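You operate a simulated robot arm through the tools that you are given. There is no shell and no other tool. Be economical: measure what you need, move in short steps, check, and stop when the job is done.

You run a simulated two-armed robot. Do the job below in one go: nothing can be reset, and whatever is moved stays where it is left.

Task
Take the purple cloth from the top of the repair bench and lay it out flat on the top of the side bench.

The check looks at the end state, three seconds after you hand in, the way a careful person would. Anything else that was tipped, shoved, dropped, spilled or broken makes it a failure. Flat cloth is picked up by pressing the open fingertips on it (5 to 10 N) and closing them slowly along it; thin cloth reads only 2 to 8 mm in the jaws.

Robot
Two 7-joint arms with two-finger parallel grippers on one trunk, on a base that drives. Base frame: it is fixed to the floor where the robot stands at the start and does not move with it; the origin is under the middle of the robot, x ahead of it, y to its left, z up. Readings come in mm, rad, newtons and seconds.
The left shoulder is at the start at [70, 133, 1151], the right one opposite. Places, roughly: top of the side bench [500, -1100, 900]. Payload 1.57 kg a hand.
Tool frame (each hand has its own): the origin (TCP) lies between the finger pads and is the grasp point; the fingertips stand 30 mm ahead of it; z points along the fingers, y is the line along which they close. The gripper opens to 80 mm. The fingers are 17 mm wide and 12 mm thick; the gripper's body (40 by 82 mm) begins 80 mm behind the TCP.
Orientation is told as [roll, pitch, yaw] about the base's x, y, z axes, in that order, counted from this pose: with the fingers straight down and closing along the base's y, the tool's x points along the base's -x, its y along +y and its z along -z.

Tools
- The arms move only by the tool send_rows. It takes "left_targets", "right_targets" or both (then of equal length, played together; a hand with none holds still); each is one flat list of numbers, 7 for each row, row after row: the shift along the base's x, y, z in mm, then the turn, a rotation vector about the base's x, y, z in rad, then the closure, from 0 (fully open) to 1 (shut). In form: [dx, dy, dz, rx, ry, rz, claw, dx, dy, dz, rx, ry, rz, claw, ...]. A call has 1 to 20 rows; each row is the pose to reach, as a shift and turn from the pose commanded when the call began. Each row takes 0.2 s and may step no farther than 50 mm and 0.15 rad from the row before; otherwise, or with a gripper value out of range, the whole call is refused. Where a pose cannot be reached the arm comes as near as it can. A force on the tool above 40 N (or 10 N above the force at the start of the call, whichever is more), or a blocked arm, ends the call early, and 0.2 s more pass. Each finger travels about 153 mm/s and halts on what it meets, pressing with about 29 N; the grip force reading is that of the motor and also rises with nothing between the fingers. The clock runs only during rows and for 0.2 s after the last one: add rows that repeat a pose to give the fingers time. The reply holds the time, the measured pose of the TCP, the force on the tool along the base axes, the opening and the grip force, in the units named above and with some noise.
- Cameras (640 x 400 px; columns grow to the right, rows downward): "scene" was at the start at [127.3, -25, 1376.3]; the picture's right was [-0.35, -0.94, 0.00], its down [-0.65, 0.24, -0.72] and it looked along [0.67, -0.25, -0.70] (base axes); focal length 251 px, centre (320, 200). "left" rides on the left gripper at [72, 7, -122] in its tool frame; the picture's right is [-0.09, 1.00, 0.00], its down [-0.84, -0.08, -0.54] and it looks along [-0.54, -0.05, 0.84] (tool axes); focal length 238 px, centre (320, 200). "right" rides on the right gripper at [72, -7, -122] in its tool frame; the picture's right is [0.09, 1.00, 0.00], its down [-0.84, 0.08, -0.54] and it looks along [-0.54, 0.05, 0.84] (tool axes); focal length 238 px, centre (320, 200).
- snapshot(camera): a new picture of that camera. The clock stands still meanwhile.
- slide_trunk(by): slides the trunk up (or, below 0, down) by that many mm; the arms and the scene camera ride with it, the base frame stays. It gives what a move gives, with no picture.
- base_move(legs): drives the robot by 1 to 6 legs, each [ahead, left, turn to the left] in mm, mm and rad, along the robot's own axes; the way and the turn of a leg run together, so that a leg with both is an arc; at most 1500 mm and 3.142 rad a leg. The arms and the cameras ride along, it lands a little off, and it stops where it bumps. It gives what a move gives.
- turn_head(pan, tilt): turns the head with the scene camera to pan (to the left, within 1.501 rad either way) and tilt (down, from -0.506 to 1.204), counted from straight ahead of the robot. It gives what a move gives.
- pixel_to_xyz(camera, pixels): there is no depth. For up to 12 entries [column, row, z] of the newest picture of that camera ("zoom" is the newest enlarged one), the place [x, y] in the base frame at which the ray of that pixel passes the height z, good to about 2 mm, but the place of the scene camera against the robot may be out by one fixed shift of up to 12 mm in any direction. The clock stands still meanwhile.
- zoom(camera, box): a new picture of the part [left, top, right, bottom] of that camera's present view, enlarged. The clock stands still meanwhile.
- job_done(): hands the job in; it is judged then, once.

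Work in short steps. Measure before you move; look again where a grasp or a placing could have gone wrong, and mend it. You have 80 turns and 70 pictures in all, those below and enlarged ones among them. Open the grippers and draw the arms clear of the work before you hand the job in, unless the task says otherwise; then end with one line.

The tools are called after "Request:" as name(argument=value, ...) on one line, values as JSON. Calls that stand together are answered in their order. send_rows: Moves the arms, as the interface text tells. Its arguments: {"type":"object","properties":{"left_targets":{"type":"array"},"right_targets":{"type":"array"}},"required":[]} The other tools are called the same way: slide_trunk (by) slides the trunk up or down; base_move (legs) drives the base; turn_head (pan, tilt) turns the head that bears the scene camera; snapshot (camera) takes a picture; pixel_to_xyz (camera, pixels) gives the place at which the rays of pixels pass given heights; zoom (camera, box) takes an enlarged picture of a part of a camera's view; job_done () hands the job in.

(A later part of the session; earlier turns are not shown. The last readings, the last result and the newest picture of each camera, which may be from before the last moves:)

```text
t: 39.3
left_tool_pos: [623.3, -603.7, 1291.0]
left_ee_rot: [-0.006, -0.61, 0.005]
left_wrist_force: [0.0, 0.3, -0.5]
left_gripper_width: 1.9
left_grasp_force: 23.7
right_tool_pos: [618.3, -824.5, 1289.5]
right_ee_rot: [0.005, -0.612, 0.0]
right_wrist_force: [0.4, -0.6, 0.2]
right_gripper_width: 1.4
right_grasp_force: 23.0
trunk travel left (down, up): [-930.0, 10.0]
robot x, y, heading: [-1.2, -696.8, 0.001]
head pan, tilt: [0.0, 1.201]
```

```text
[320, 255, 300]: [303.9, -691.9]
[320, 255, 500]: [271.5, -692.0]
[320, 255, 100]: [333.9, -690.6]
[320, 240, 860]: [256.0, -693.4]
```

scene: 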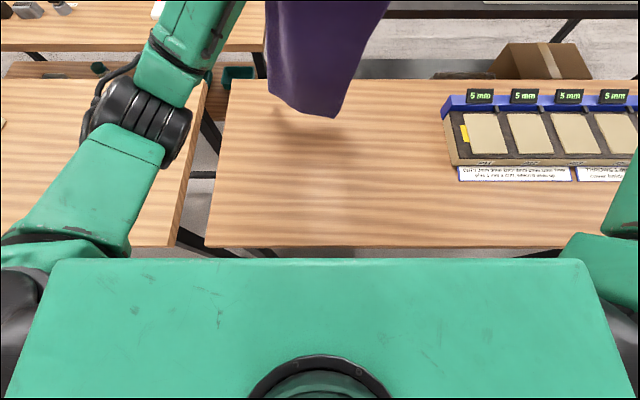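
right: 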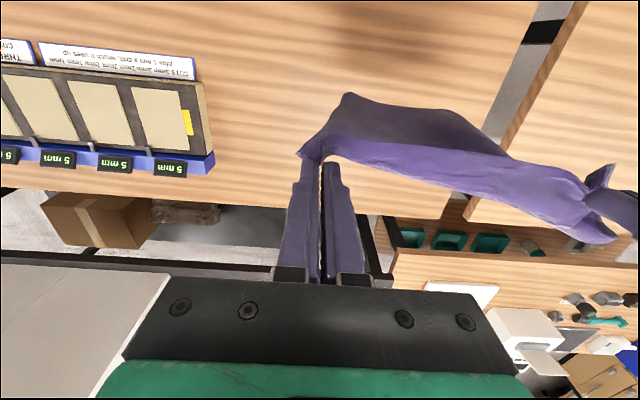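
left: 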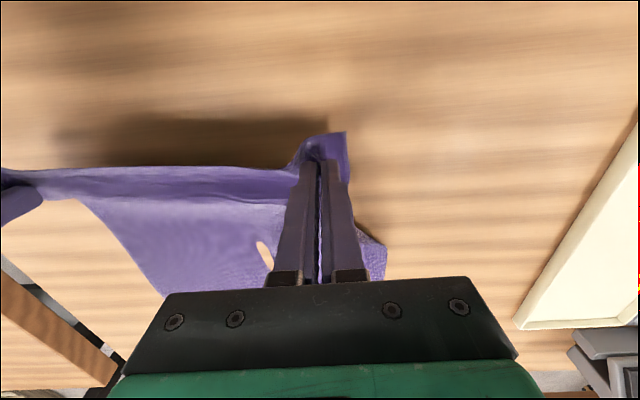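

The base's front box was seen earlier at about x≈200, some 430 mm wide and low, with no bench leg or bar in front of it at y≈−700. I drive ahead 80 mm in two short legs.

Request:
base_move(legs=[[40, 0, 0], [40, 0, 0]])

Request:
turn_head(pan=0, tilt=0.85)

Request:
snapshot(camera="scene")

```text
t: 40.7
left_tool_pos: [696.9, -603.5, 1293.1]
left_ee_rot: [-0.003, -0.618, 0.005]
left_wrist_force: [0.2, 0.1, 0.6]
left_gripper_width: 2.0
left_grasp_force: 23.5
right_tool_pos: [691.7, -825.6, 1294.0]
right_ee_rot: [0.005, -0.618, -0.002]
right_wrist_force: [-0.9, 0.8, 1.3]
right_gripper_width: 1.1
right_grasp_force: 23.2
trunk travel left (down, up): [-930.0, 10.0]
robot x, y, heading: [82.5, -695.6, 0.0]
head pan, tilt: [0.0, 1.201]
```

```text
t: 41.5
left_tool_pos: [701.8, -603.5, 1291.5]
left_ee_rot: [-0.004, -0.614, 0.006]
left_wrist_force: [0.4, -0.1, -0.7]
left_gripper_width: 1.5
left_grasp_force: 23.7
right_tool_pos: [696.1, -824.2, 1290.0]
right_ee_rot: [0.005, -0.613, -0.001]
right_wrist_force: [-0.2, -0.7, 0.4]
right_gripper_width: 1.5
right_grasp_force: 23.5
trunk travel left (down, up): [-930.0, 10.0]
robot x, y, heading: [78.9, -694.5, -0.003]
head pan, tilt: [0.0, 0.85]
```

```text
41 pictures are left
```

scene: 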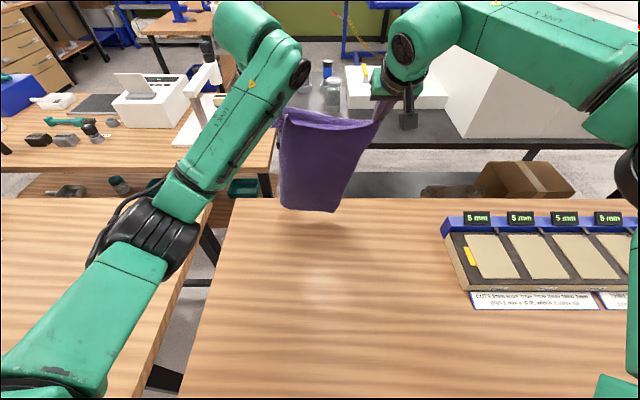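

The robot stands at x≈80 with no bump, the hands at x≈700 and the cloth's lower edge just above the bench near x≈715. I start laying it down along an arc backward, straightening the fingers on the way (first third).

Request:
send_rows(left_targets=[-3, 0, -10, 0, 0, 0, 1, -23, 0, -11, 0, 0.0255, 0, 1, -43, 0, -13, 0, 0.051, 0, 1, -63, 0, -14, 0, 0.0765, 0, 1, -82, 0, -18, 0, 0.102, 0, 1, -102, 0, -23, 0, 0.1275, 0, 1, -121, 0, -27, 0, 0.153, 0, 1, -139.5, 0, -35, 0, 0.1785, 0, 1, -158, 0, -42, 0, 0.204, 0, 1, -176.5, 0, -50, 0, 0.2295, 0, 1], right_targets=[0, 0, -9, 0, 0, 0, 1, -19, 0, -10, 0, 0.0255, 0, 1, -39, 0, -12, 0, 0.051, 0, 1, -58, 0, -13, 0, 0.0765, 0, 1, -77, 0, -17, 0, 0.102, 0, 1, -97, 0, -22, 0, 0.1275, 0, 1, -116, 0, -26, 0, 0.153, 0, 1, -134.5, 0, -34, 0, 0.1785, 0, 1, -153, 0, -41, 0, 0.204, 0, 1, -171.5, 0, -49, 0, 0.2295, 0, 1])

Request:
snapshot(camera="scene")

```text
t: 43.7
left_tool_pos: [524.8, -602.9, 1240.2]
left_ee_rot: [-0.003, -0.383, 0.005]
left_wrist_force: [0.0, 0.4, -0.2]
left_gripper_width: 1.9
left_grasp_force: 23.6
right_tool_pos: [526.3, -824.4, 1240.8]
right_ee_rot: [0.005, -0.382, 0.0]
right_wrist_force: [-0.9, 0.0, 0.4]
right_gripper_width: 1.3
right_grasp_force: 23.4
trunk travel left (down, up): [-930.0, 10.0]
robot x, y, heading: [86.9, -696.9, 0.004]
head pan, tilt: [0.0, 0.85]
```

```text
40 pictures are left
```

scene: 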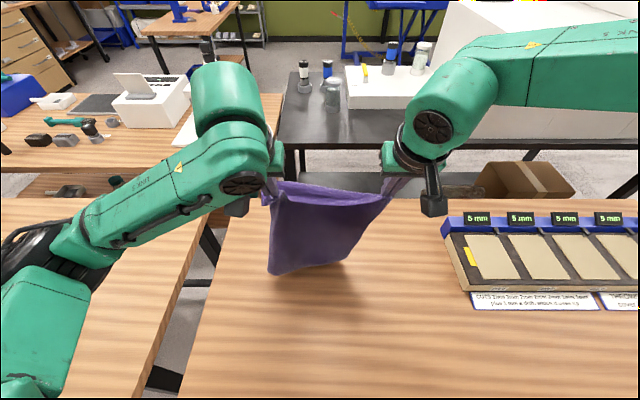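

The cloth's lower edge, at (270,272) and (345,262), seems to have come along with the hands. I measure where it is.

Request:
pixel_to_xyz(camera="scene", pixels=[[270, 273, 862], [345, 262, 862], [270, 273, 900], [345, 262, 900]])

Request:
snapshot(camera="left")

Request:
snapshot(camera="right")

```text
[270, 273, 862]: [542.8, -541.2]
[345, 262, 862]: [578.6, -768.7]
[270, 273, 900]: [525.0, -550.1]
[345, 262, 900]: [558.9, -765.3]
```

```text
39 pictures are left
```

left: 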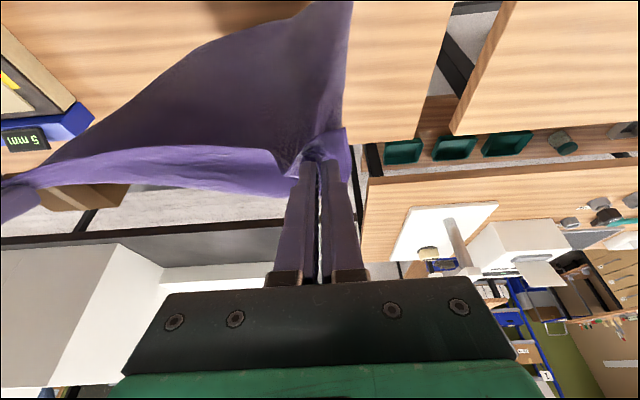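

```text
38 pictures are left
```

right: 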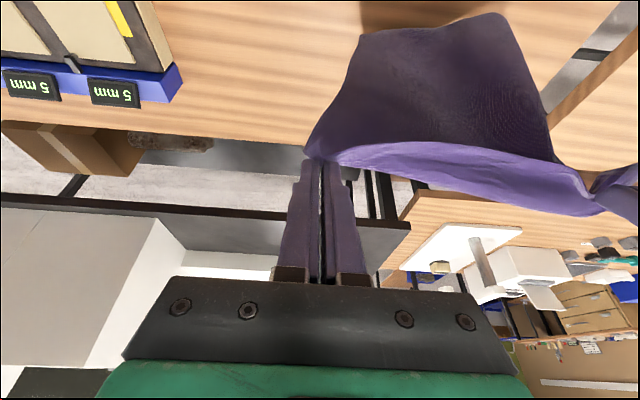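

The lower edge barely touched and slid along with the hands (now at x≈540–580), so the free length is shorter than I took it to be. I lift clear, go back forward to x≈690, let it settle, and drive a further 50 mm ahead to have room.

Request:
send_rows(left_targets=[0, 0, 20, 0, 0, 0, 1, 0, 0, 40, 0, 0, 0, 1, 0, 0, 60, 0, 0, 0, 1, 20, 0, 60, 0, -0.03, 0, 1, 40, 0, 60, 0, -0.06, 0, 1, 60, 0, 60, 0, -0.09, 0, 1, 80, 0, 60, 0, -0.12, 0, 1, 100, 0, 60, 0, -0.15, 0, 1, 120, 0, 60, 0, -0.18, 0, 1, 140, 0, 60, 0, -0.21, 0, 1, 155, 0, 55, 0, -0.23, 0, 1, 164, 0, 55, 0, -0.23, 0, 1, 164, 0, 55, 0, -0.23, 0, 1], right_targets=[0, 0, 20, 0, 0, 0, 1, 0, 0, 40, 0, 0, 0, 1, 0, 0, 60, 0, 0, 0, 1, 20, 0, 60, 0, -0.03, 0, 1, 40, 0, 60, 0, -0.06, 0, 1, 60, 0, 60, 0, -0.09, 0, 1, 80, 0, 60, 0, -0.12, 0, 1, 100, 0, 60, 0, -0.15, 0, 1, 120, 0, 60, 0, -0.18, 0, 1, 140, 0, 60, 0, -0.21, 0, 1, 155, 0, 55, 0, -0.23, 0, 1, 164, 0, 55, 0, -0.23, 0, 1, 164, 0, 55, 0, -0.23, 0, 1])

Request:
base_move(legs=[[50, 0, 0]])

Request:
send_rows(left_targets=[0, 0, 0, 0, 0, 0, 1, 0, 0, 0, 0, 0, 0, 1, 0, 0, 0, 0, 0, 0, 1, 0, 0, 0, 0, 0, 0, 1, 0, 0, 0, 0, 0, 0, 1])

Request:
snapshot(camera="scene")

```text
t: 46.5
left_tool_pos: [690.2, -604.3, 1295.6]
left_ee_rot: [-0.005, -0.612, 0.006]
left_wrist_force: [-0.2, 0.1, -0.3]
left_gripper_width: 1.9
left_grasp_force: 23.1
right_tool_pos: [691.1, -825.1, 1296.3]
right_ee_rot: [0.005, -0.614, -0.001]
right_wrist_force: [0.1, -0.4, 0.9]
right_gripper_width: 1.6
right_grasp_force: 23.1
trunk travel left (down, up): [-930.0, 10.0]
robot x, y, heading: [82.8, -697.3, -0.001]
head pan, tilt: [0.0, 0.85]
```

```text
t: 47.5
left_tool_pos: [731.5, -603.7, 1301.2]
left_ee_rot: [-0.005, -0.622, 0.005]
left_wrist_force: [-0.8, -0.2, 1.1]
left_gripper_width: 1.8
left_grasp_force: 23.6
right_tool_pos: [730.0, -824.0, 1302.2]
right_ee_rot: [0.005, -0.62, 0.0]
right_wrist_force: [-1.2, 0.9, 0.7]
right_gripper_width: 1.5
right_grasp_force: 23.0
trunk travel left (down, up): [-930.0, 10.0]
robot x, y, heading: [129.6, -694.9, 0.006]
head pan, tilt: [0.0, 0.85]
```

```text
t: 48.7
left_tool_pos: [740.3, -603.1, 1297.7]
left_ee_rot: [-0.005, -0.613, 0.007]
left_wrist_force: [-0.3, 1.4, -0.6]
left_gripper_width: 1.8
left_grasp_force: 23.3
right_tool_pos: [741.2, -824.4, 1297.2]
right_ee_rot: [0.005, -0.614, 0.0]
right_wrist_force: [-0.6, 0.5, -0.4]
right_gripper_width: 1.3
right_grasp_force: 23.1
trunk travel left (down, up): [-930.0, 10.0]
robot x, y, heading: [130.9, -694.4, -0.0]
head pan, tilt: [0.0, 0.85]
```

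```text
37 pictures are left
```

scene: 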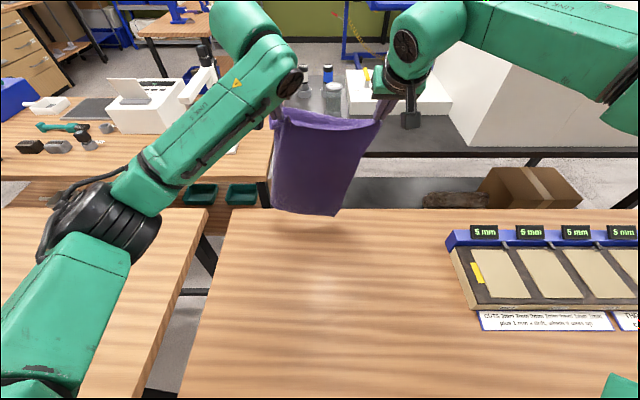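

No bump; the robot is at x≈130 and the hands at x≈741. From the lower edge's pixels (275,209) and (335,215) I work out its height, knowing it hangs at x≈755.

Request:
pixel_to_xyz(camera="scene", pixels=[[275, 209, 862], [275, 209, 900], [275, 209, 940], [335, 215, 862], [335, 215, 900], [335, 215, 940]])

```text
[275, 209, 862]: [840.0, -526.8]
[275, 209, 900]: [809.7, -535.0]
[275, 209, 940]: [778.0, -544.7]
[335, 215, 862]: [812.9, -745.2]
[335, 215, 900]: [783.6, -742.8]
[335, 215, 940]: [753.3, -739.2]
```

The lower edge is at z≈945, so the free length is only about 330 mm, and it never touched. I lower straight down 65 mm, let it settle and look.

Request:
send_rows(left_targets=[0, 0, -15, 0, 0, 0, 1, 0, 0, -30, 0, 0, 0, 1, 0, 0, -45, 0, 0, 0, 1, 0, 0, -55, 0, 0, 0, 1, 0, 0, -65, 0, 0, 0, 1, 0, 0, -65, 0, 0, 0, 1, 0, 0, -65, 0, 0, 0, 1, 0, 0, -65, 0, 0, 0, 1, 0, 0, -65, 0, 0, 0, 1], right_targets=[0, 0, -15, 0, 0, 0, 1, 0, 0, -30, 0, 0, 0, 1, 0, 0, -45, 0, 0, 0, 1, 0, 0, -55, 0, 0, 0, 1, 0, 0, -65, 0, 0, 0, 1, 0, 0, -65, 0, 0, 0, 1, 0, 0, -65, 0, 0, 0, 1, 0, 0, -65, 0, 0, 0, 1, 0, 0, -65, 0, 0, 0, 1])

Request:
zoom(camera="scene", box=[200, 90, 440, 240])

Request:
pixel_to_xyz(camera="scene", pixels=[[320, 200, 862]])

```text
t: 50.7
left_tool_pos: [741.0, -603.7, 1230.3]
left_ee_rot: [-0.007, -0.614, 0.005]
left_wrist_force: [-0.6, -0.2, -0.5]
left_gripper_width: 1.8
left_grasp_force: 23.6
right_tool_pos: [741.4, -825.3, 1231.7]
right_ee_rot: [0.005, -0.612, 0.001]
right_wrist_force: [0.1, 0.6, 0.0]
right_gripper_width: 1.5
right_grasp_force: 23.3
trunk travel left (down, up): [-930.0, 10.0]
robot x, y, heading: [128.4, -696.4, 0.004]
head pan, tilt: [0.0, 0.85]
```

```text
2.67 times, centred on (320, 165) of scene
```

zoom: 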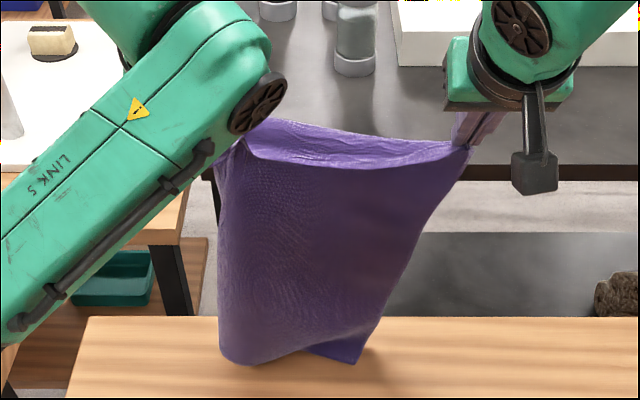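

```text
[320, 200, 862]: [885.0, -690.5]
```

The bottom seems to be about to touch. I check its position.

Request:
pixel_to_xyz(camera="zoom", pixels=[[240, 362, 862], [240, 362, 880], [355, 362, 862], [355, 362, 880], [240, 362, 900], [320, 317, 862]])

Request:
snapshot(camera="right")

Request:
snapshot(camera="left")

```text
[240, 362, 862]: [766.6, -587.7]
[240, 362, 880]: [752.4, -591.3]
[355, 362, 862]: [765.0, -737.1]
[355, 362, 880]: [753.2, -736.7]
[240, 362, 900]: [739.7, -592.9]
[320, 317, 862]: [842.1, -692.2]
```

```text
35 pictures are left
```

right: 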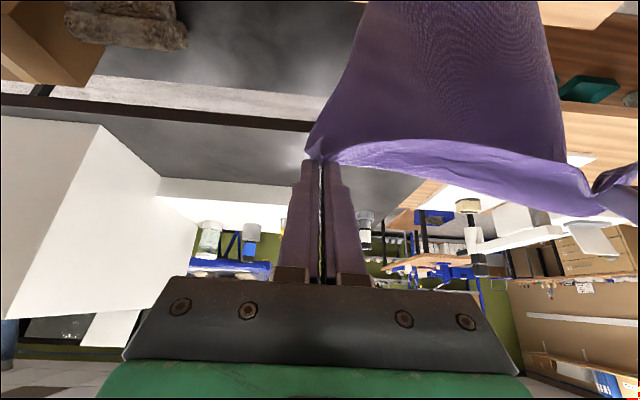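

```text
34 pictures are left
```

left: 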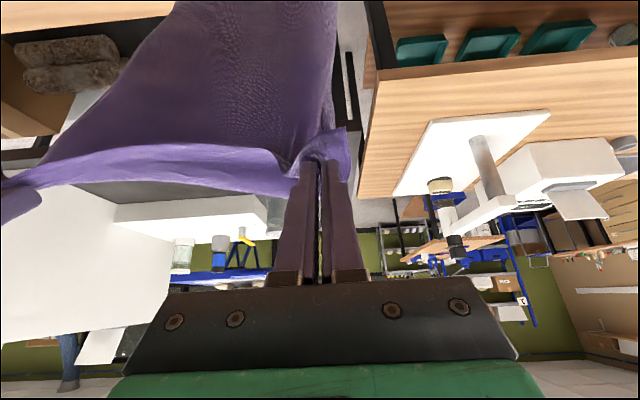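

The lower edge hangs at x≈755 only 10 mm above the bench. Now I lay it back along an arc of about 310–325 mm radius, first third.

Request:
send_rows(left_targets=[-7, 0, -13, 0, 0, 0, 1, -14, 0, -26, 0, 0, 0, 1, -25, 0, -30, 0, 0.0255, 0, 1, -37, 0, -33, 0, 0.051, 0, 1, -48, 0, -37, 0, 0.0765, 0, 1, -63, 0, -40, 0, 0.102, 0, 1, -78, 0, -44, 0, 0.1275, 0, 1, -93, 0, -47, 0, 0.153, 0, 1, -107, 0, -53, 0, 0.1785, 0, 1, -122, 0, -59, 0, 0.204, 0, 1, -136, 0, -65, 0, 0.2295, 0, 1], right_targets=[-7, 0, -13, 0, 0, 0, 1, -14, 0, -26, 0, 0, 0, 1, -25, 0, -30, 0, 0.0255, 0, 1, -37, 0, -33, 0, 0.051, 0, 1, -48, 0, -37, 0, 0.0765, 0, 1, -63, 0, -40, 0, 0.102, 0, 1, -78, 0, -44, 0, 0.1275, 0, 1, -93, 0, -47, 0, 0.153, 0, 1, -107, 0, -53, 0, 0.1785, 0, 1, -122, 0, -59, 0, 0.204, 0, 1, -136, 0, -65, 0, 0.2295, 0, 1])

Request:
zoom(camera="scene", box=[180, 120, 460, 295])

Request:
pixel_to_xyz(camera="zoom", pixels=[[200, 300, 862], [200, 200, 862], [400, 300, 862], [400, 200, 862]])

Request:
snapshot(camera="right")

```text
t: 53.1
left_tool_pos: [605.1, -602.2, 1165.0]
left_ee_rot: [-0.004, -0.382, 0.005]
left_wrist_force: [0.3, -0.8, -0.3]
left_gripper_width: 1.8
left_grasp_force: 23.6
right_tool_pos: [604.9, -824.2, 1166.7]
right_ee_rot: [0.006, -0.381, 0.001]
right_wrist_force: [-0.1, -0.8, 0.2]
right_gripper_width: 1.3
right_grasp_force: 22.9
trunk travel left (down, up): [-930.0, 10.0]
robot x, y, heading: [132.7, -696.1, 0.001]
head pan, tilt: [0.0, 0.85]
```

```text
2.29 times, centred on (320, 208) of scene
```

zoom: 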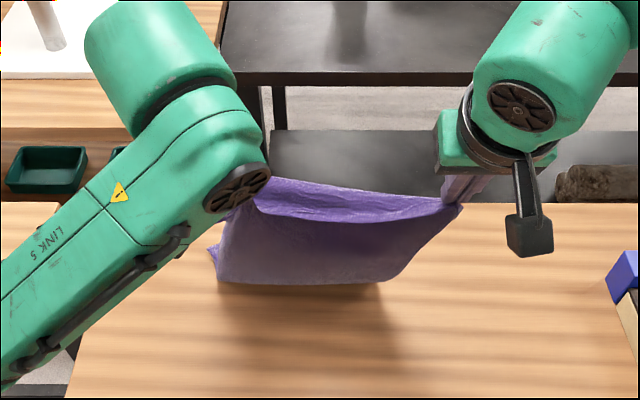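

```text
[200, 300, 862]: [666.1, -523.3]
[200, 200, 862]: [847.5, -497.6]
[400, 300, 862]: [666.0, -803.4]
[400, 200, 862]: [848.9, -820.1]
```

```text
32 pictures are left
```

right: 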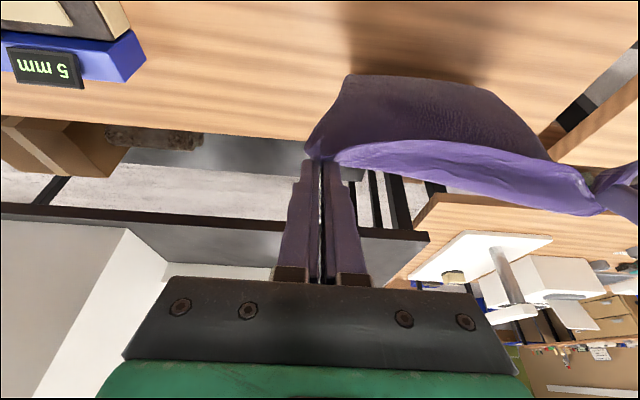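

The lower part now touches at x≈690 and lies forward beyond, as wanted. I continue along the arc.

Request:
send_rows(left_targets=[-13, 0, -8, 0, 0.0255, 0, 1, -26, 0, -16, 0, 0.051, 0, 1, -39, 0, -25, 0, 0.0765, 0, 1, -51, 0, -35, 0, 0.102, 0, 1, -62, 0, -45, 0, 0.1275, 0, 1, -74, 0, -56, 0, 0.153, 0, 1, -84, 0, -68, 0, 0.1785, 0, 1, -93, 0, -80, 0, 0.204, 0, 1, -103, 0, -92, 0, 0.2295, 0, 1, -111, 0, -106, 0, 0.255, 0, 1, -119, 0, -120, 0, 0.2805, 0, 1, -126.5, 0, -133.5, 0, 0.306, 0, 1], right_targets=[-13, 0, -8, 0, 0.0255, 0, 1, -26, 0, -16, 0, 0.051, 0, 1, -39, 0, -25, 0, 0.0765, 0, 1, -51, 0, -35, 0, 0.102, 0, 1, -62, 0, -45, 0, 0.1275, 0, 1, -74, 0, -56, 0, 0.153, 0, 1, -84, 0, -68, 0, 0.1785, 0, 1, -93, 0, -80, 0, 0.204, 0, 1, -103, 0, -92, 0, 0.2295, 0, 1, -111, 0, -106, 0, 0.255, 0, 1, -119, 0, -120, 0, 0.2805, 0, 1, -126.5, 0, -133.5, 0, 0.306, 0, 1])

Request:
snapshot(camera="scene")

Request:
snapshot(camera="right")

```text
t: 55.7
left_tool_pos: [477.3, -602.6, 1031.3]
left_ee_rot: [-0.001, -0.077, 0.004]
left_wrist_force: [-0.6, 0.0, 0.3]
left_gripper_width: 1.7
left_grasp_force: 23.1
right_tool_pos: [478.8, -825.4, 1032.3]
right_ee_rot: [0.006, -0.078, 0.002]
right_wrist_force: [0.0, -0.4, 0.7]
right_gripper_width: 1.6
right_grasp_force: 23.1
trunk travel left (down, up): [-930.0, 10.0]
robot x, y, heading: [134.1, -695.2, 0.002]
head pan, tilt: [0.0, 0.85]
```

```text
31 pictures are left
```

scene: 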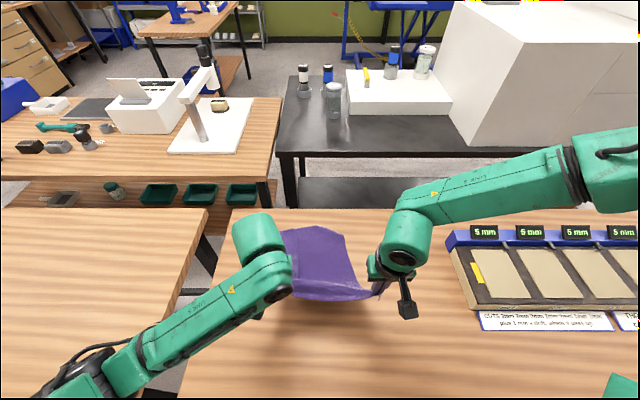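

```text
30 pictures are left
```

right: 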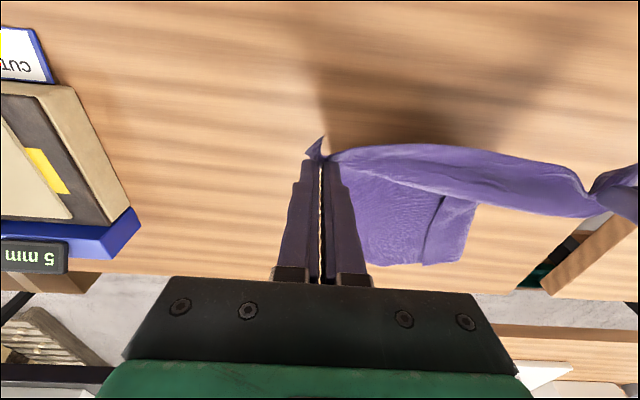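

It is lying down well ahead of the hands. I bring the near edge down to just above the bench.

Request:
send_rows(left_targets=[-7, 0, -14, 0, 0.0255, 0, 1, -14, 0, -29, 0, 0.051, 0, 1, -21, 0, -43, 0, 0.077, 0, 1, -27, 0, -59, 0, 0.077, 0, 1, -33, 0, -75, 0, 0.077, 0, 1, -39, 0, -90, 0, 0.077, 0, 1, -45, 0, -105, 0, 0.077, 0, 1, -51, 0, -120, 0, 0.077, 0, 1, -57, 0, -133, 0, 0.077, 0, 1, -57, 0, -133, 0, 0.077, 0, 1], right_targets=[-7, 0, -14, 0, 0.0255, 0, 1, -14, 0, -29, 0, 0.051, 0, 1, -21, 0, -43, 0, 0.077, 0, 1, -27, 0, -59, 0, 0.077, 0, 1, -33, 0, -75, 0, 0.077, 0, 1, -39, 0, -90, 0, 0.077, 0, 1, -45, 0, -105, 0, 0.077, 0, 1, -51, 0, -120, 0, 0.077, 0, 1, -57, 0, -133, 0, 0.077, 0, 1, -57, 0, -133, 0, 0.077, 0, 1])

Request:
zoom(camera="scene", box=[200, 200, 440, 350])

Request:
snapshot(camera="right")

Request:
snapshot(camera="left")

```text
t: 57.9
left_tool_pos: [421.1, -601.0, 899.6]
left_ee_rot: [0.006, 0.001, 0.007]
left_wrist_force: [-0.2, 0.7, 0.0]
left_gripper_width: 0.4
left_grasp_force: 21.0
right_tool_pos: [419.8, -867.8, 967.2]
right_ee_rot: [0.002, 0.001, 0.001]
right_wrist_force: [0.3, -0.3, -0.1]
right_gripper_width: 1.3
right_grasp_force: 23.2
right hand out of reach, approached as far as the arm can: row 3, 4, 5, 6, 7, 8, 9, 10
trunk travel left (down, up): [-930.0, 10.0]
robot x, y, heading: [128.9, -692.3, 0.001]
head pan, tilt: [0.0, 0.85]
```

```text
2.67 times, centred on (320, 275) of scene
```

zoom: 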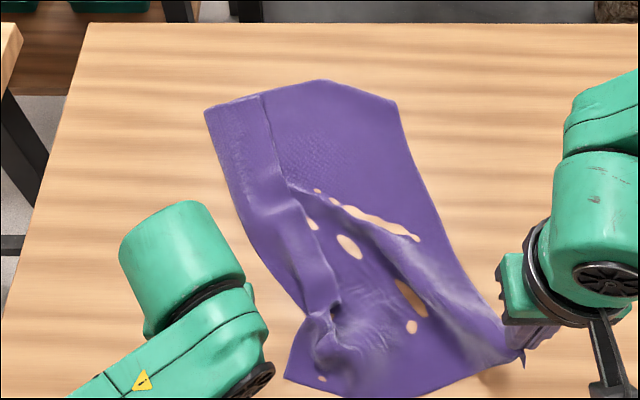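

```text
28 pictures are left
```

right: 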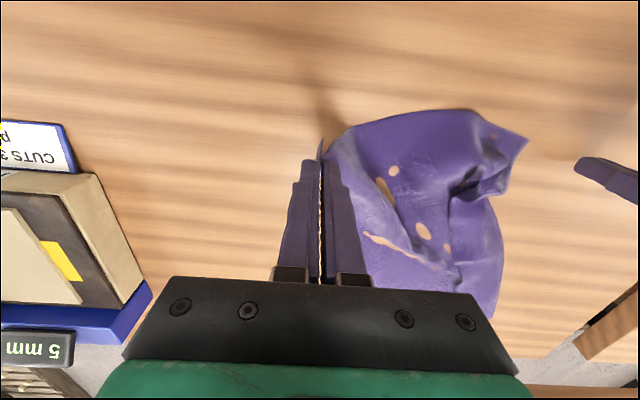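

```text
27 pictures are left
```

left: 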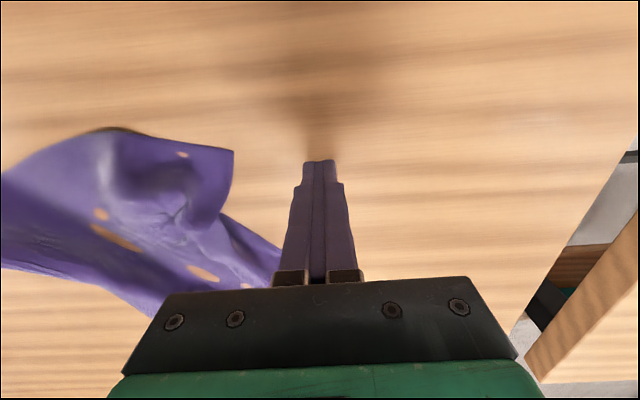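

The right arm ran out of downward reach (trunk too high), went outward, and the left pinch pulled off; the cloth's left side strip is also folded over. The right still holds, so I raise the left hand, lower the trunk 60 mm so the right corner comes down, and look.

Request:
send_rows(left_targets=[0, 30, 40, 0, 0, 0, 1, 0, 60, 80, 0, 0, 0, 0.6, -20, 60, 120, 0, 0, 0, 0.6, -40, 60, 150, 0, 0, 0, 0.6])

Request:
slide_trunk(by=-60)

Request:
snapshot(camera="scene")

Request:
snapshot(camera="left")

```text
t: 58.9
left_tool_pos: [400.5, -550.0, 1020.1]
left_ee_rot: [0.0, 0.002, 0.006]
left_wrist_force: [0.1, 0.1, 0.0]
left_gripper_width: 32.1
left_grasp_force: 0.1
left hand out of reach, approached as far as the arm can: row 4
right_tool_pos: [419.0, -866.4, 967.9]
right_ee_rot: [0.006, 0.0, 0.001]
right_wrist_force: [-0.7, 0.5, 0.4]
right_gripper_width: 1.5
right_grasp_force: 23.2
trunk travel left (down, up): [-930.0, 10.0]
robot x, y, heading: [133.9, -696.8, 0.005]
head pan, tilt: [0.0, 0.85]
```

```text
t: 59.9
left_tool_pos: [400.9, -548.4, 959.1]
left_ee_rot: [-0.001, 0.0, 0.006]
left_wrist_force: [0.0, -0.6, -0.6]
left_gripper_width: 31.9
left_grasp_force: 0.1
right_tool_pos: [419.3, -867.5, 908.5]
right_ee_rot: [0.005, 0.001, -0.002]
right_wrist_force: [0.1, 0.5, -0.3]
right_gripper_width: 1.5
right_grasp_force: 23.2
trunk travel left (down, up): [-870.0, 70.0]
robot x, y, heading: [133.0, -695.1, -0.001]
head pan, tilt: [0.0, 0.85]
```

```text
26 pictures are left
```

scene: 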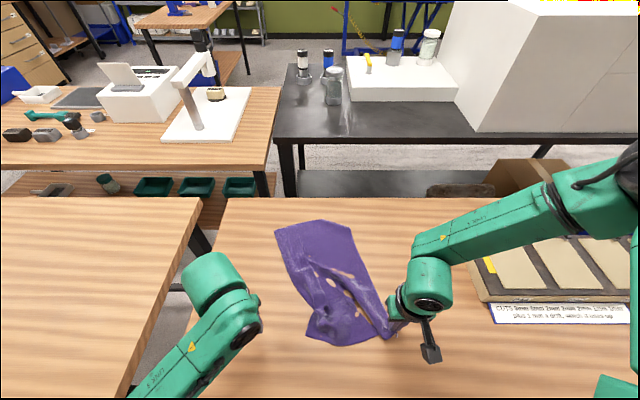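

```text
25 pictures are left
```

left: 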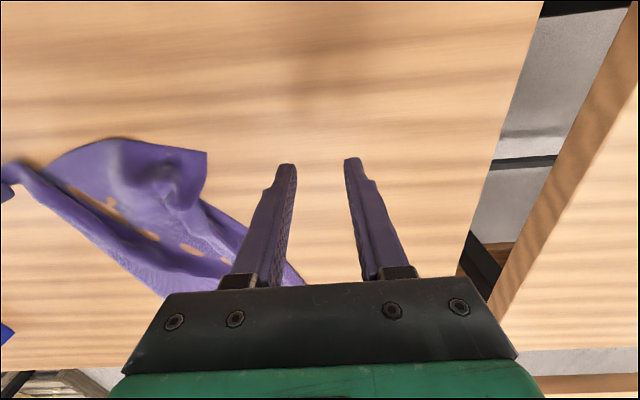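

I zoom on the free left near corner, around (205,155) in the left view.

Request:
zoom(camera="left", box=[60, 110, 300, 300])

Request:
pixel_to_xyz(camera="left", pixels=[[207, 152, 864], [203, 185, 864], [165, 205, 864], [120, 138, 864], [240, 235, 864]])

```text
2.11 times, centred on (180, 205) of left
```

zoom: 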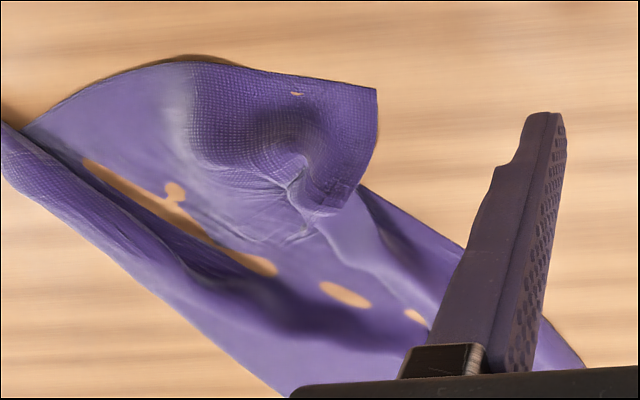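

```text
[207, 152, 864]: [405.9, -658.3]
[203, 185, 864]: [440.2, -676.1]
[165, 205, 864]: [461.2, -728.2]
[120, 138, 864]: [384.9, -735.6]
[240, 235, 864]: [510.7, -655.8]
```

The left near corner is at about (406,−658), free and slightly raised. I bring the left hand over (421,−678) with a 28 mm opening and lower to just above contact.

Request:
send_rows(left_targets=[5, -40, 0, 0, 0, 0, 0.65, 10, -85, 0, 0, 0, 0, 0.65, 20, -130, -10, 0, 0, 0, 0.65, 20, -130, -35, 0, 0, 0, 0.65, 20, -130, -55, 0, 0, 0, 0.65, 20, -130, -62, 0, 0, 0, 0.65, 20, -130, -66, 0, 0, 0, 0.65])

Request:
zoom(camera="left", box=[200, 80, 440, 230])

```text
t: 61.5
left_tool_pos: [421.6, -679.3, 893.3]
left_ee_rot: [0.0, 0.0, 0.004]
left_wrist_force: [1.1, 0.1, 0.5]
left_gripper_width: 28.0
left_grasp_force: 0.1
right_tool_pos: [420.0, -865.7, 908.5]
right_ee_rot: [0.006, 0.001, -0.001]
right_wrist_force: [-0.6, 0.0, 0.1]
right_gripper_width: 1.7
right_grasp_force: 23.7
trunk travel left (down, up): [-870.0, 70.0]
robot x, y, heading: [130.1, -696.1, 0.001]
head pan, tilt: [0.0, 0.85]
```

```text
2.67 times, centred on (320, 155) of left
```

zoom: 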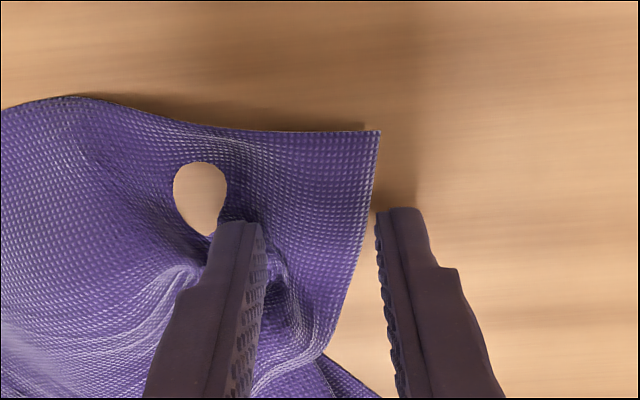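

The outer finger stands just off the cloth's edge. I lift 12 mm, shift 14 mm inward and 8 mm nearer, and press down again.

Request:
send_rows(left_targets=[0, 0, 12, 0, 0, 0, 0.65, -8, -14, 12, 0, 0, 0, 0.65, -8, -14, 5, 0, 0, 0, 0.65, -8, -14, 0, 0, 0, 0, 0.65, -8, -14, -2, 0, 0, 0, 0.65, -8, -14, -2.5, 0, 0, 0, 0.65, -8, -14, -2.5, 0, 0, 0, 0.65])

```text
t: 63.1
left_tool_pos: [412.2, -693.5, 891.8]
left_ee_rot: [-0.003, -0.002, 0.006]
left_wrist_force: [1.0, 0.9, 10.5]
left_gripper_width: 27.6
left_grasp_force: 0.0
right_tool_pos: [418.2, -866.3, 908.1]
right_ee_rot: [0.007, 0.001, -0.001]
right_wrist_force: [-0.1, -0.3, -0.2]
right_gripper_width: 1.6
right_grasp_force: 23.3
trunk travel left (down, up): [-870.0, 70.0]
robot x, y, heading: [131.2, -696.3, 0.002]
head pan, tilt: [0.0, 0.85]
```

It presses with 10.5 N, so I close slowly.

Request:
send_rows(left_targets=[0, 0, 0, 0, 0, 0, 0.67, 0, 0, 0, 0, 0, 0, 0.69, 0, 0, 0, 0, 0, 0, 0.71, 0, 0, 0, 0, 0, 0, 0.73, 0, 0, 0, 0, 0, 0, 0.75, 0, 0, 0, 0, 0, 0, 0.77, 0, 0, 0, 0, 0, 0, 0.79, 0, 0, 0, 0, 0, 0, 0.81, 0, 0, 0, 0, 0, 0, 0.83, 0, 0, 0, 0, 0, 0, 0.85, 0, 0, 0, 0, 0, 0, 0.87, 0, 0, 0, 0, 0, 0, 0.89, 0, 0, 0, 0, 0, 0, 0.91, 0, 0, 0, 0, 0, 0, 0.93, 0, 0, 0, 0, 0, 0, 0.95, 0, 0, 0, 0, 0, 0, 0.97, 0, 0, 0, 0, 0, 0, 0.99, 0, 0, 0, 0, 0, 0, 1, 0, 0, 0, 0, 0, 0, 1, 0, 0, 0, 0, 0, 0, 1])

Request:
zoom(camera="left", box=[200, 80, 440, 230])

```text
t: 67.3
left_tool_pos: [411.4, -692.5, 891.6]
left_ee_rot: [-0.002, -0.003, 0.006]
left_wrist_force: [1.2, 4.0, 26.3]
left_gripper_width: 2.4
left_grasp_force: 23.3
right_tool_pos: [417.7, -865.1, 907.6]
right_ee_rot: [0.003, -0.001, -0.001]
right_wrist_force: [-0.3, 0.9, 1.1]
right_gripper_width: 1.2
right_grasp_force: 22.9
trunk travel left (down, up): [-870.0, 70.0]
robot x, y, heading: [127.1, -695.3, 0.005]
head pan, tilt: [0.0, 0.85]
```

```text
2.67 times, centred on (320, 155) of left
```

zoom: 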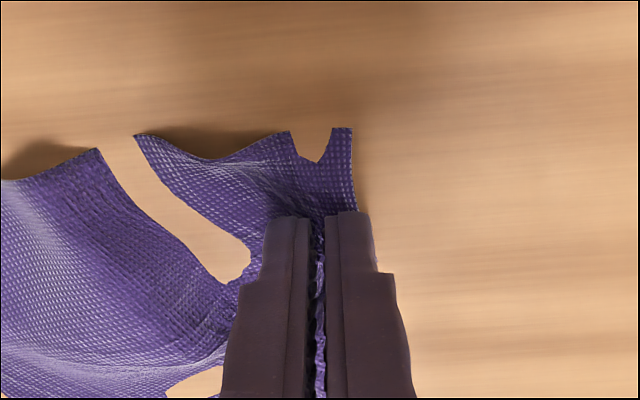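

The left corner is gripped (2.4 mm) close to the corner itself. I lift both hands together, spreading them toward 235 mm apart.

Request:
send_rows(left_targets=[0, 8, 20, 0, 0, 0, 1, 0, 20, 40, 0, 0, 0, 1, 2, 35, 60, 0, 0, 0, 1, 4, 50, 80, 0, 0, 0, 1, 6, 65, 100, 0, 0, 0, 1, 8, 80, 120, 0, 0, 0, 1, 10, 85, 140, 0, 0, 0, 1], right_targets=[0, 4, 6, 0, 0, 0, 1, 0, 8, 26, 0, 0, 0, 1, 0, 12, 46, 0, 0, 0, 1, 0, 16, 66, 0, 0, 0, 1, 0, 20, 86, 0, 0, 0, 1, 0, 25, 106, 0, 0, 0, 1, 2, 25, 124, 0, 0, 0, 1])

Request:
snapshot(camera="scene")

```text
t: 68.9
left_tool_pos: [421.6, -616.1, 1010.6]
left_ee_rot: [-0.001, 0.002, 0.005]
left_wrist_force: [-0.1, 0.4, 0.2]
left_gripper_width: 1.5
left_grasp_force: 23.6
left hand out of reach, approached as far as the arm can: row 6, 7
right_tool_pos: [421.1, -841.5, 1032.5]
right_ee_rot: [0.005, 0.001, -0.001]
right_wrist_force: [-0.8, 0.5, 0.3]
right_gripper_width: 1.5
right_grasp_force: 23.4
trunk travel left (down, up): [-870.0, 70.0]
robot x, y, heading: [130.9, -697.8, 0.002]
head pan, tilt: [0.0, 0.85]
```

```text
21 pictures are left
```

scene: 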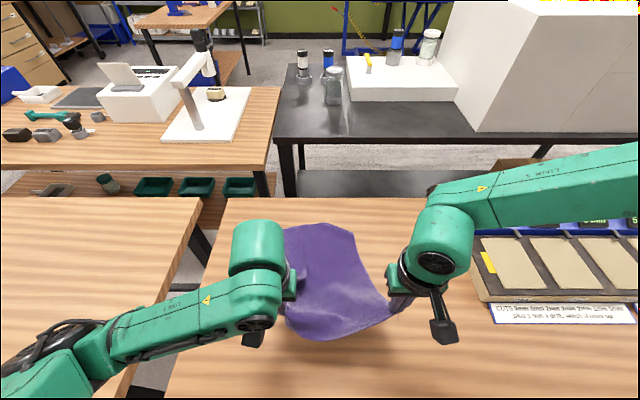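

Both corners hold. The left arm is near a dead zone so close to the robot, so I go forward and up along the known path, then raise the trunk 60 mm.

Request:
send_rows(left_targets=[20, 0, 20, 0, 0, 0, 1, 40, 0, 35, 0, 0, 0, 1, 57, 0, 50, 0, 0, 0, 1, 74, 0, 70, 0, -0.05, 0, 1, 94, 0, 90, 0, -0.1, 0, 1, 114, 0, 110, 0, -0.15, 0, 1, 139, 0, 130, 0, -0.2, 0, 1, 164, 0, 150, 0, -0.25, 0, 1, 184, 0, 170, 0, -0.3, 0, 1, 184, 0, 170, 0, -0.35, 0, 1], right_targets=[20, 0, 10, 0, 0, 0, 1, 40, 0, 20, 0, 0, 0, 1, 57, 0, 33, 0, 0, 0, 1, 74, 0, 50, 0, -0.05, 0, 1, 94, 0, 69, 0, -0.1, 0, 1, 114, 0, 88, 0, -0.15, 0, 1, 139, 0, 108, 0, -0.2, 0, 1, 164, 0, 128, 0, -0.25, 0, 1, 184, 0, 148, 0, -0.3, 0, 1, 184, 0, 148, 0, -0.35, 0, 1])

Request:
slide_trunk(by=60)

```text
t: 71.1
left_tool_pos: [605.7, -617.0, 1181.3]
left_ee_rot: [-0.004, -0.35, 0.006]
left_wrist_force: [0.9, -0.6, 0.5]
left_gripper_width: 1.9
left_grasp_force: 23.4
right_tool_pos: [604.7, -841.9, 1180.4]
right_ee_rot: [0.005, -0.351, 0.0]
right_wrist_force: [-0.5, 0.0, 0.0]
right_gripper_width: 1.5
right_grasp_force: 23.5
trunk travel left (down, up): [-870.0, 70.0]
robot x, y, heading: [133.2, -699.3, 0.001]
head pan, tilt: [0.0, 0.85]
```

```text
t: 72.1
left_tool_pos: [607.4, -616.1, 1240.9]
left_ee_rot: [-0.002, -0.35, 0.004]
left_wrist_force: [0.5, 0.4, -0.7]
left_gripper_width: 1.6
left_grasp_force: 23.3
right_tool_pos: [605.2, -841.9, 1239.6]
right_ee_rot: [0.006, -0.348, 0.001]
right_wrist_force: [-0.3, -0.1, 0.8]
right_gripper_width: 1.2
right_grasp_force: 23.3
trunk travel left (down, up): [-930.0, 10.0]
robot x, y, heading: [129.3, -698.3, 0.004]
head pan, tilt: [0.0, 0.85]
```

I go forward to x≈735 at z≈1275 with the fingers tilted, let it settle and look at how it hangs.

Request:
send_rows(left_targets=[20, 2, 10, 0, -0.04, 0, 1, 40, 4, 20, 0, -0.08, 0, 1, 60, 6, 30, 0, -0.12, 0, 1, 80, 8, 33, 0, -0.16, 0, 1, 100, 8, 33, 0, -0.2, 0, 1, 115, 8, 33, 0, -0.25, 0, 1, 128, 8, 33, 0, -0.25, 0, 1, 128, 8, 33, 0, -0.25, 0, 1, 128, 8, 33, 0, -0.25, 0, 1, 128, 8, 33, 0, -0.25, 0, 1, 128, 8, 33, 0, -0.25, 0, 1], right_targets=[20, 2, 10, 0, -0.04, 0, 1, 40, 4, 20, 0, -0.08, 0, 1, 60, 6, 30, 0, -0.12, 0, 1, 80, 8, 33, 0, -0.16, 0, 1, 100, 8, 33, 0, -0.2, 0, 1, 115, 8, 33, 0, -0.25, 0, 1, 130, 8, 33, 0, -0.25, 0, 1, 130, 8, 33, 0, -0.25, 0, 1, 130, 8, 33, 0, -0.25, 0, 1, 130, 8, 33, 0, -0.25, 0, 1, 130, 8, 33, 0, -0.25, 0, 1])

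Request:
zoom(camera="scene", box=[200, 80, 440, 230])

Request:
pixel_to_xyz(camera="zoom", pixels=[[240, 362, 862], [240, 340, 862], [240, 320, 862], [355, 362, 900]])

```text
t: 74.5
left_tool_pos: [734.0, -609.7, 1273.6]
left_ee_rot: [-0.006, -0.599, 0.005]
left_wrist_force: [-0.5, -1.1, -0.3]
left_gripper_width: 1.7
left_grasp_force: 23.3
right_tool_pos: [737.1, -833.7, 1272.0]
right_ee_rot: [0.005, -0.598, 0.0]
right_wrist_force: [-0.4, 0.3, -0.1]
right_gripper_width: 1.3
right_grasp_force: 22.9
trunk travel left (down, up): [-930.0, 10.0]
robot x, y, heading: [132.1, -695.5, 0.0]
head pan, tilt: [0.0, 0.85]
```

```text
2.67 times, centred on (320, 155) of scene
```

zoom: 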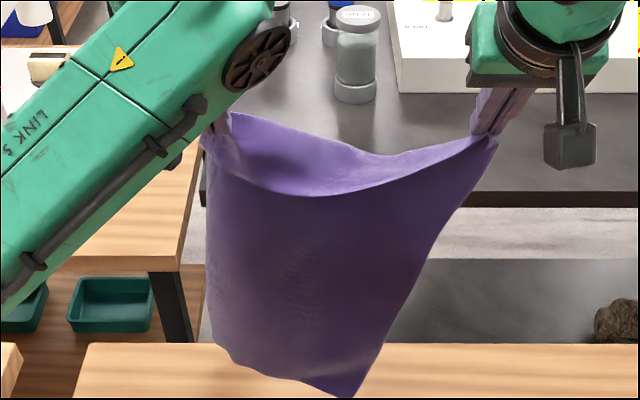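

```text
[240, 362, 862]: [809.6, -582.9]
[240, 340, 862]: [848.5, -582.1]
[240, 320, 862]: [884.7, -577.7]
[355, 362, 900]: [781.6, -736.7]
```

The top edge sags, so the hands are too close together and the bottom is funnelled inward. I spread them by 30 mm and watch the side force.

Request:
send_rows(left_targets=[-4, 5, 0, 0, 0, 0, 1, -4, 10, 0, 0, 0, 0, 1, -4, 14, 0, 0, 0, 0, 1, -4, 14, 0, 0, 0, 0, 1, -4, 14, 0, 0, 0, 0, 1], right_targets=[-7, -5, 0, 0, 0, 0, 1, -7, -10, 0, 0, 0, 0, 1, -7, -16, 0, 0, 0, 0, 1, -7, -16, 0, 0, 0, 0, 1, -7, -16, 0, 0, 0, 0, 1])

Request:
zoom(camera="scene", box=[200, 80, 440, 230])

```text
t: 75.7
left_tool_pos: [732.0, -596.4, 1273.5]
left_ee_rot: [-0.005, -0.599, 0.008]
left_wrist_force: [0.1, 0.5, -1.0]
left_gripper_width: 1.5
left_grasp_force: 22.9
right_tool_pos: [728.1, -849.0, 1273.1]
right_ee_rot: [0.003, -0.599, 0.0]
right_wrist_force: [-1.0, 1.3, -0.4]
right_gripper_width: 1.3
right_grasp_force: 23.4
trunk travel left (down, up): [-930.0, 10.0]
robot x, y, heading: [131.5, -697.2, 0.002]
head pan, tilt: [0.0, 0.85]
```

```text
2.67 times, centred on (320, 155) of scene
```

zoom: 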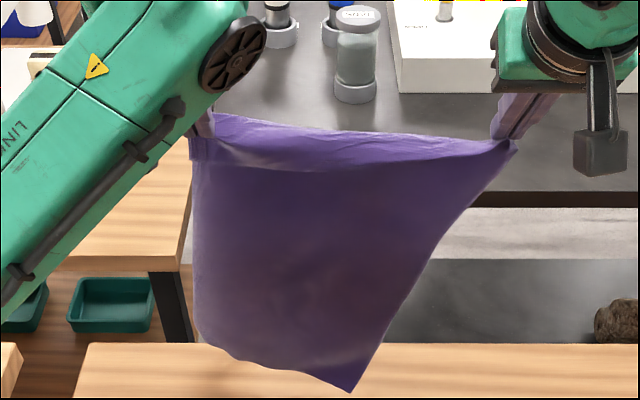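

Now the top edge is straight. I lower until the edge touches and lay it back along the arc that worked, down to x≈566.

Request:
send_rows(left_targets=[0, 2, -12, 0, 0, 0, 1, 0, 3, -24, 0, 0, 0, 1, -6, 3, -38, 0, 0, 0, 1, -12, 3, -52, 0, 0.01, 0, 1, -18, 3, -62, 0, 0.02, 0, 1, -28, 3, -69, 0, 0.05, 0, 1, -38, 3, -79, 0, 0.0765, 0, 1, -53, 3, -82, 0, 0.102, 0, 1, -68, 3, -86, 0, 0.1275, 0, 1, -83, 3, -89, 0, 0.153, 0, 1, -97, 3, -95, 0, 0.1785, 0, 1, -112, 3, -101, 0, 0.204, 0, 1, -126, 3, -107, 0, 0.2295, 0, 1, -139, 3, -115, 0, 0.255, 0, 1, -152, 3, -123, 0, 0.28, 0, 1, -165, 3, -132, 0, 0.306, 0, 1], right_targets=[0, -2, -12, 0, 0, 0, 1, 0, -3, -24, 0, 0, 0, 1, -6, -3, -38, 0, 0, 0, 1, -12, -3, -52, 0, 0.01, 0, 1, -18, -3, -62, 0, 0.02, 0, 1, -28, -3, -69, 0, 0.05, 0, 1, -38, -3, -79, 0, 0.0765, 0, 1, -53, -3, -82, 0, 0.102, 0, 1, -68, -3, -86, 0, 0.1275, 0, 1, -83, -3, -89, 0, 0.153, 0, 1, -97, -3, -95, 0, 0.1785, 0, 1, -112, -3, -101, 0, 0.204, 0, 1, -126, -3, -107, 0, 0.2295, 0, 1, -139, -3, -115, 0, 0.255, 0, 1, -152, -3, -123, 0, 0.28, 0, 1, -165, -3, -132, 0, 0.306, 0, 1])

Request:
zoom(camera="scene", box=[200, 150, 440, 300])

```text
t: 79.1
left_tool_pos: [564.5, -591.1, 1142.7]
left_ee_rot: [-0.003, -0.294, 0.006]
left_wrist_force: [-1.1, -1.5, -0.7]
left_gripper_width: 1.7
left_grasp_force: 23.7
right_tool_pos: [562.6, -851.6, 1142.1]
right_ee_rot: [0.004, -0.294, -0.001]
right_wrist_force: [-0.5, 1.0, 1.0]
right_gripper_width: 1.5
right_grasp_force: 23.6
trunk travel left (down, up): [-930.0, 10.0]
robot x, y, heading: [125.9, -697.1, 0.002]
head pan, tilt: [0.0, 0.85]
```

```text
2.67 times, centred on (320, 225) of scene
```

zoom: 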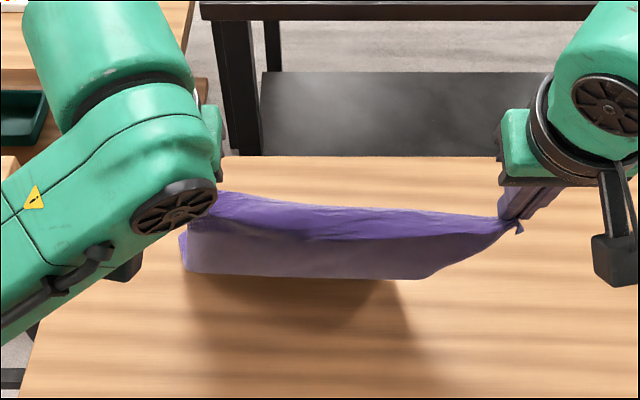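

It stays taut and lies forward. I continue to (478,1032), then let the trunk down 45 mm.

Request:
send_rows(left_targets=[-11, 0, -10, 0, 0.0255, 0, 1, -22, 0, -21, 0, 0.051, 0, 1, -33, 0, -32, 0, 0.0765, 0, 1, -43, 0, -44, 0, 0.102, 0, 1, -52, 0, -56, 0, 0.1275, 0, 1, -62, 0, -68, 0, 0.153, 0, 1, -70, 0, -82, 0, 0.1785, 0, 1, -78, 0, -96, 0, 0.204, 0, 1, -86, 0, -110, 0, 0.2295, 0, 1], right_targets=[-11, 0, -10, 0, 0.0255, 0, 1, -22, 0, -21, 0, 0.051, 0, 1, -33, 0, -32, 0, 0.0765, 0, 1, -43, 0, -44, 0, 0.102, 0, 1, -52, 0, -56, 0, 0.1275, 0, 1, -62, 0, -68, 0, 0.153, 0, 1, -70, 0, -82, 0, 0.1785, 0, 1, -78, 0, -96, 0, 0.204, 0, 1, -86, 0, -110, 0, 0.2295, 0, 1])

Request:
slide_trunk(by=-45)

Request:
snapshot(camera="scene")

```text
t: 81.1
left_tool_pos: [480.1, -592.9, 1031.9]
left_ee_rot: [-0.002, -0.066, 0.006]
left_wrist_force: [-0.4, -0.7, 0.3]
left_gripper_width: 1.7
left_grasp_force: 23.6
right_tool_pos: [477.6, -851.3, 1031.6]
right_ee_rot: [0.006, -0.065, -0.001]
right_wrist_force: [0.6, 1.8, 0.0]
right_gripper_width: 1.2
right_grasp_force: 22.9
trunk travel left (down, up): [-930.0, 10.0]
robot x, y, heading: [130.9, -691.0, -0.004]
head pan, tilt: [0.0, 0.85]
```

```text
t: 81.9
left_tool_pos: [479.4, -591.5, 986.8]
left_ee_rot: [-0.001, -0.065, 0.007]
left_wrist_force: [0.3, -1.6, 0.4]
left_gripper_width: 1.6
left_grasp_force: 23.2
right_tool_pos: [477.4, -852.3, 985.7]
right_ee_rot: [0.006, -0.063, 0.0]
right_wrist_force: [-0.2, 1.6, -0.9]
right_gripper_width: 1.1
right_grasp_force: 23.4
trunk travel left (down, up): [-885.0, 55.0]
robot x, y, heading: [128.9, -697.0, -0.0]
head pan, tilt: [0.0, 0.85]
```

```text
17 pictures are left
```

scene: 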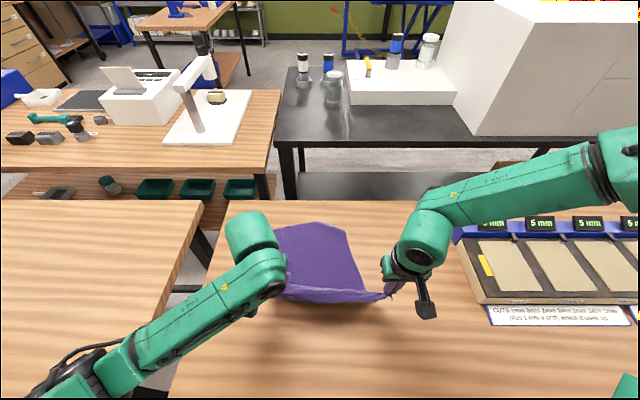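

It is lying well ahead, up to row 225. I move back 22 mm and lower the trunk a further 45 mm.

Request:
send_rows(left_targets=[-8, 0, 0, 0, 0.02, 0, 1, -16, 0, 0, 0, 0.04, 0, 1, -23, 0, 0, 0, 0.065, 0, 1], right_targets=[-8, 0, 0, 0, 0.02, 0, 1, -16, 0, 0, 0, 0.04, 0, 1, -22, 0, 0, 0, 0.065, 0, 1])

Request:
slide_trunk(by=-45)

Request:
send_rows(left_targets=[-8, 0, 0, 0, 0, 0, 1, -16, 0, 0, 0, 0, 0, 1, -20, 0, 0, 0, 0, 0, 1], right_targets=[-8, 0, 0, 0, 0, 0, 1, -16, 0, 0, 0, 0, 0, 1, -20, 0, 0, 0, 0, 0, 1])

```text
t: 82.7
left_tool_pos: [456.3, -591.6, 986.8]
left_ee_rot: [-0.003, 0.001, 0.005]
left_wrist_force: [-1.0, -0.1, -0.3]
left_gripper_width: 1.6
left_grasp_force: 23.1
right_tool_pos: [454.1, -852.9, 986.6]
right_ee_rot: [0.007, 0.001, 0.0]
right_wrist_force: [0.2, 0.4, -0.2]
right_gripper_width: 1.4
right_grasp_force: 22.8
trunk travel left (down, up): [-885.0, 55.0]
robot x, y, heading: [128.1, -696.2, -0.004]
head pan, tilt: [0.0, 0.85]
```

```text
t: 83.6
left_tool_pos: [456.0, -591.9, 942.6]
left_ee_rot: [-0.001, -0.001, 0.005]
left_wrist_force: [0.7, -1.3, 0.4]
left_gripper_width: 1.6
left_grasp_force: 23.6
right_tool_pos: [454.5, -853.3, 941.7]
right_ee_rot: [0.005, 0.0, -0.001]
right_wrist_force: [0.2, 0.8, -0.1]
right_gripper_width: 1.5
right_grasp_force: 23.4
trunk travel left (down, up): [-840.0, 100.0]
robot x, y, heading: [129.6, -698.5, 0.003]
head pan, tilt: [0.0, 0.85]
```

```text
t: 84.4
left_tool_pos: [435.5, -591.6, 942.0]
left_ee_rot: [-0.003, -0.001, 0.006]
left_wrist_force: [-1.3, -0.2, -0.6]
left_gripper_width: 1.6
left_grasp_force: 23.8
right_tool_pos: [435.1, -852.6, 941.1]
right_ee_rot: [0.007, 0.001, 0.0]
right_wrist_force: [0.2, 1.5, 0.2]
right_gripper_width: 1.4
right_grasp_force: 22.9
trunk travel left (down, up): [-840.0, 100.0]
robot x, y, heading: [128.1, -695.5, 0.0]
head pan, tilt: [0.0, 0.85]
```

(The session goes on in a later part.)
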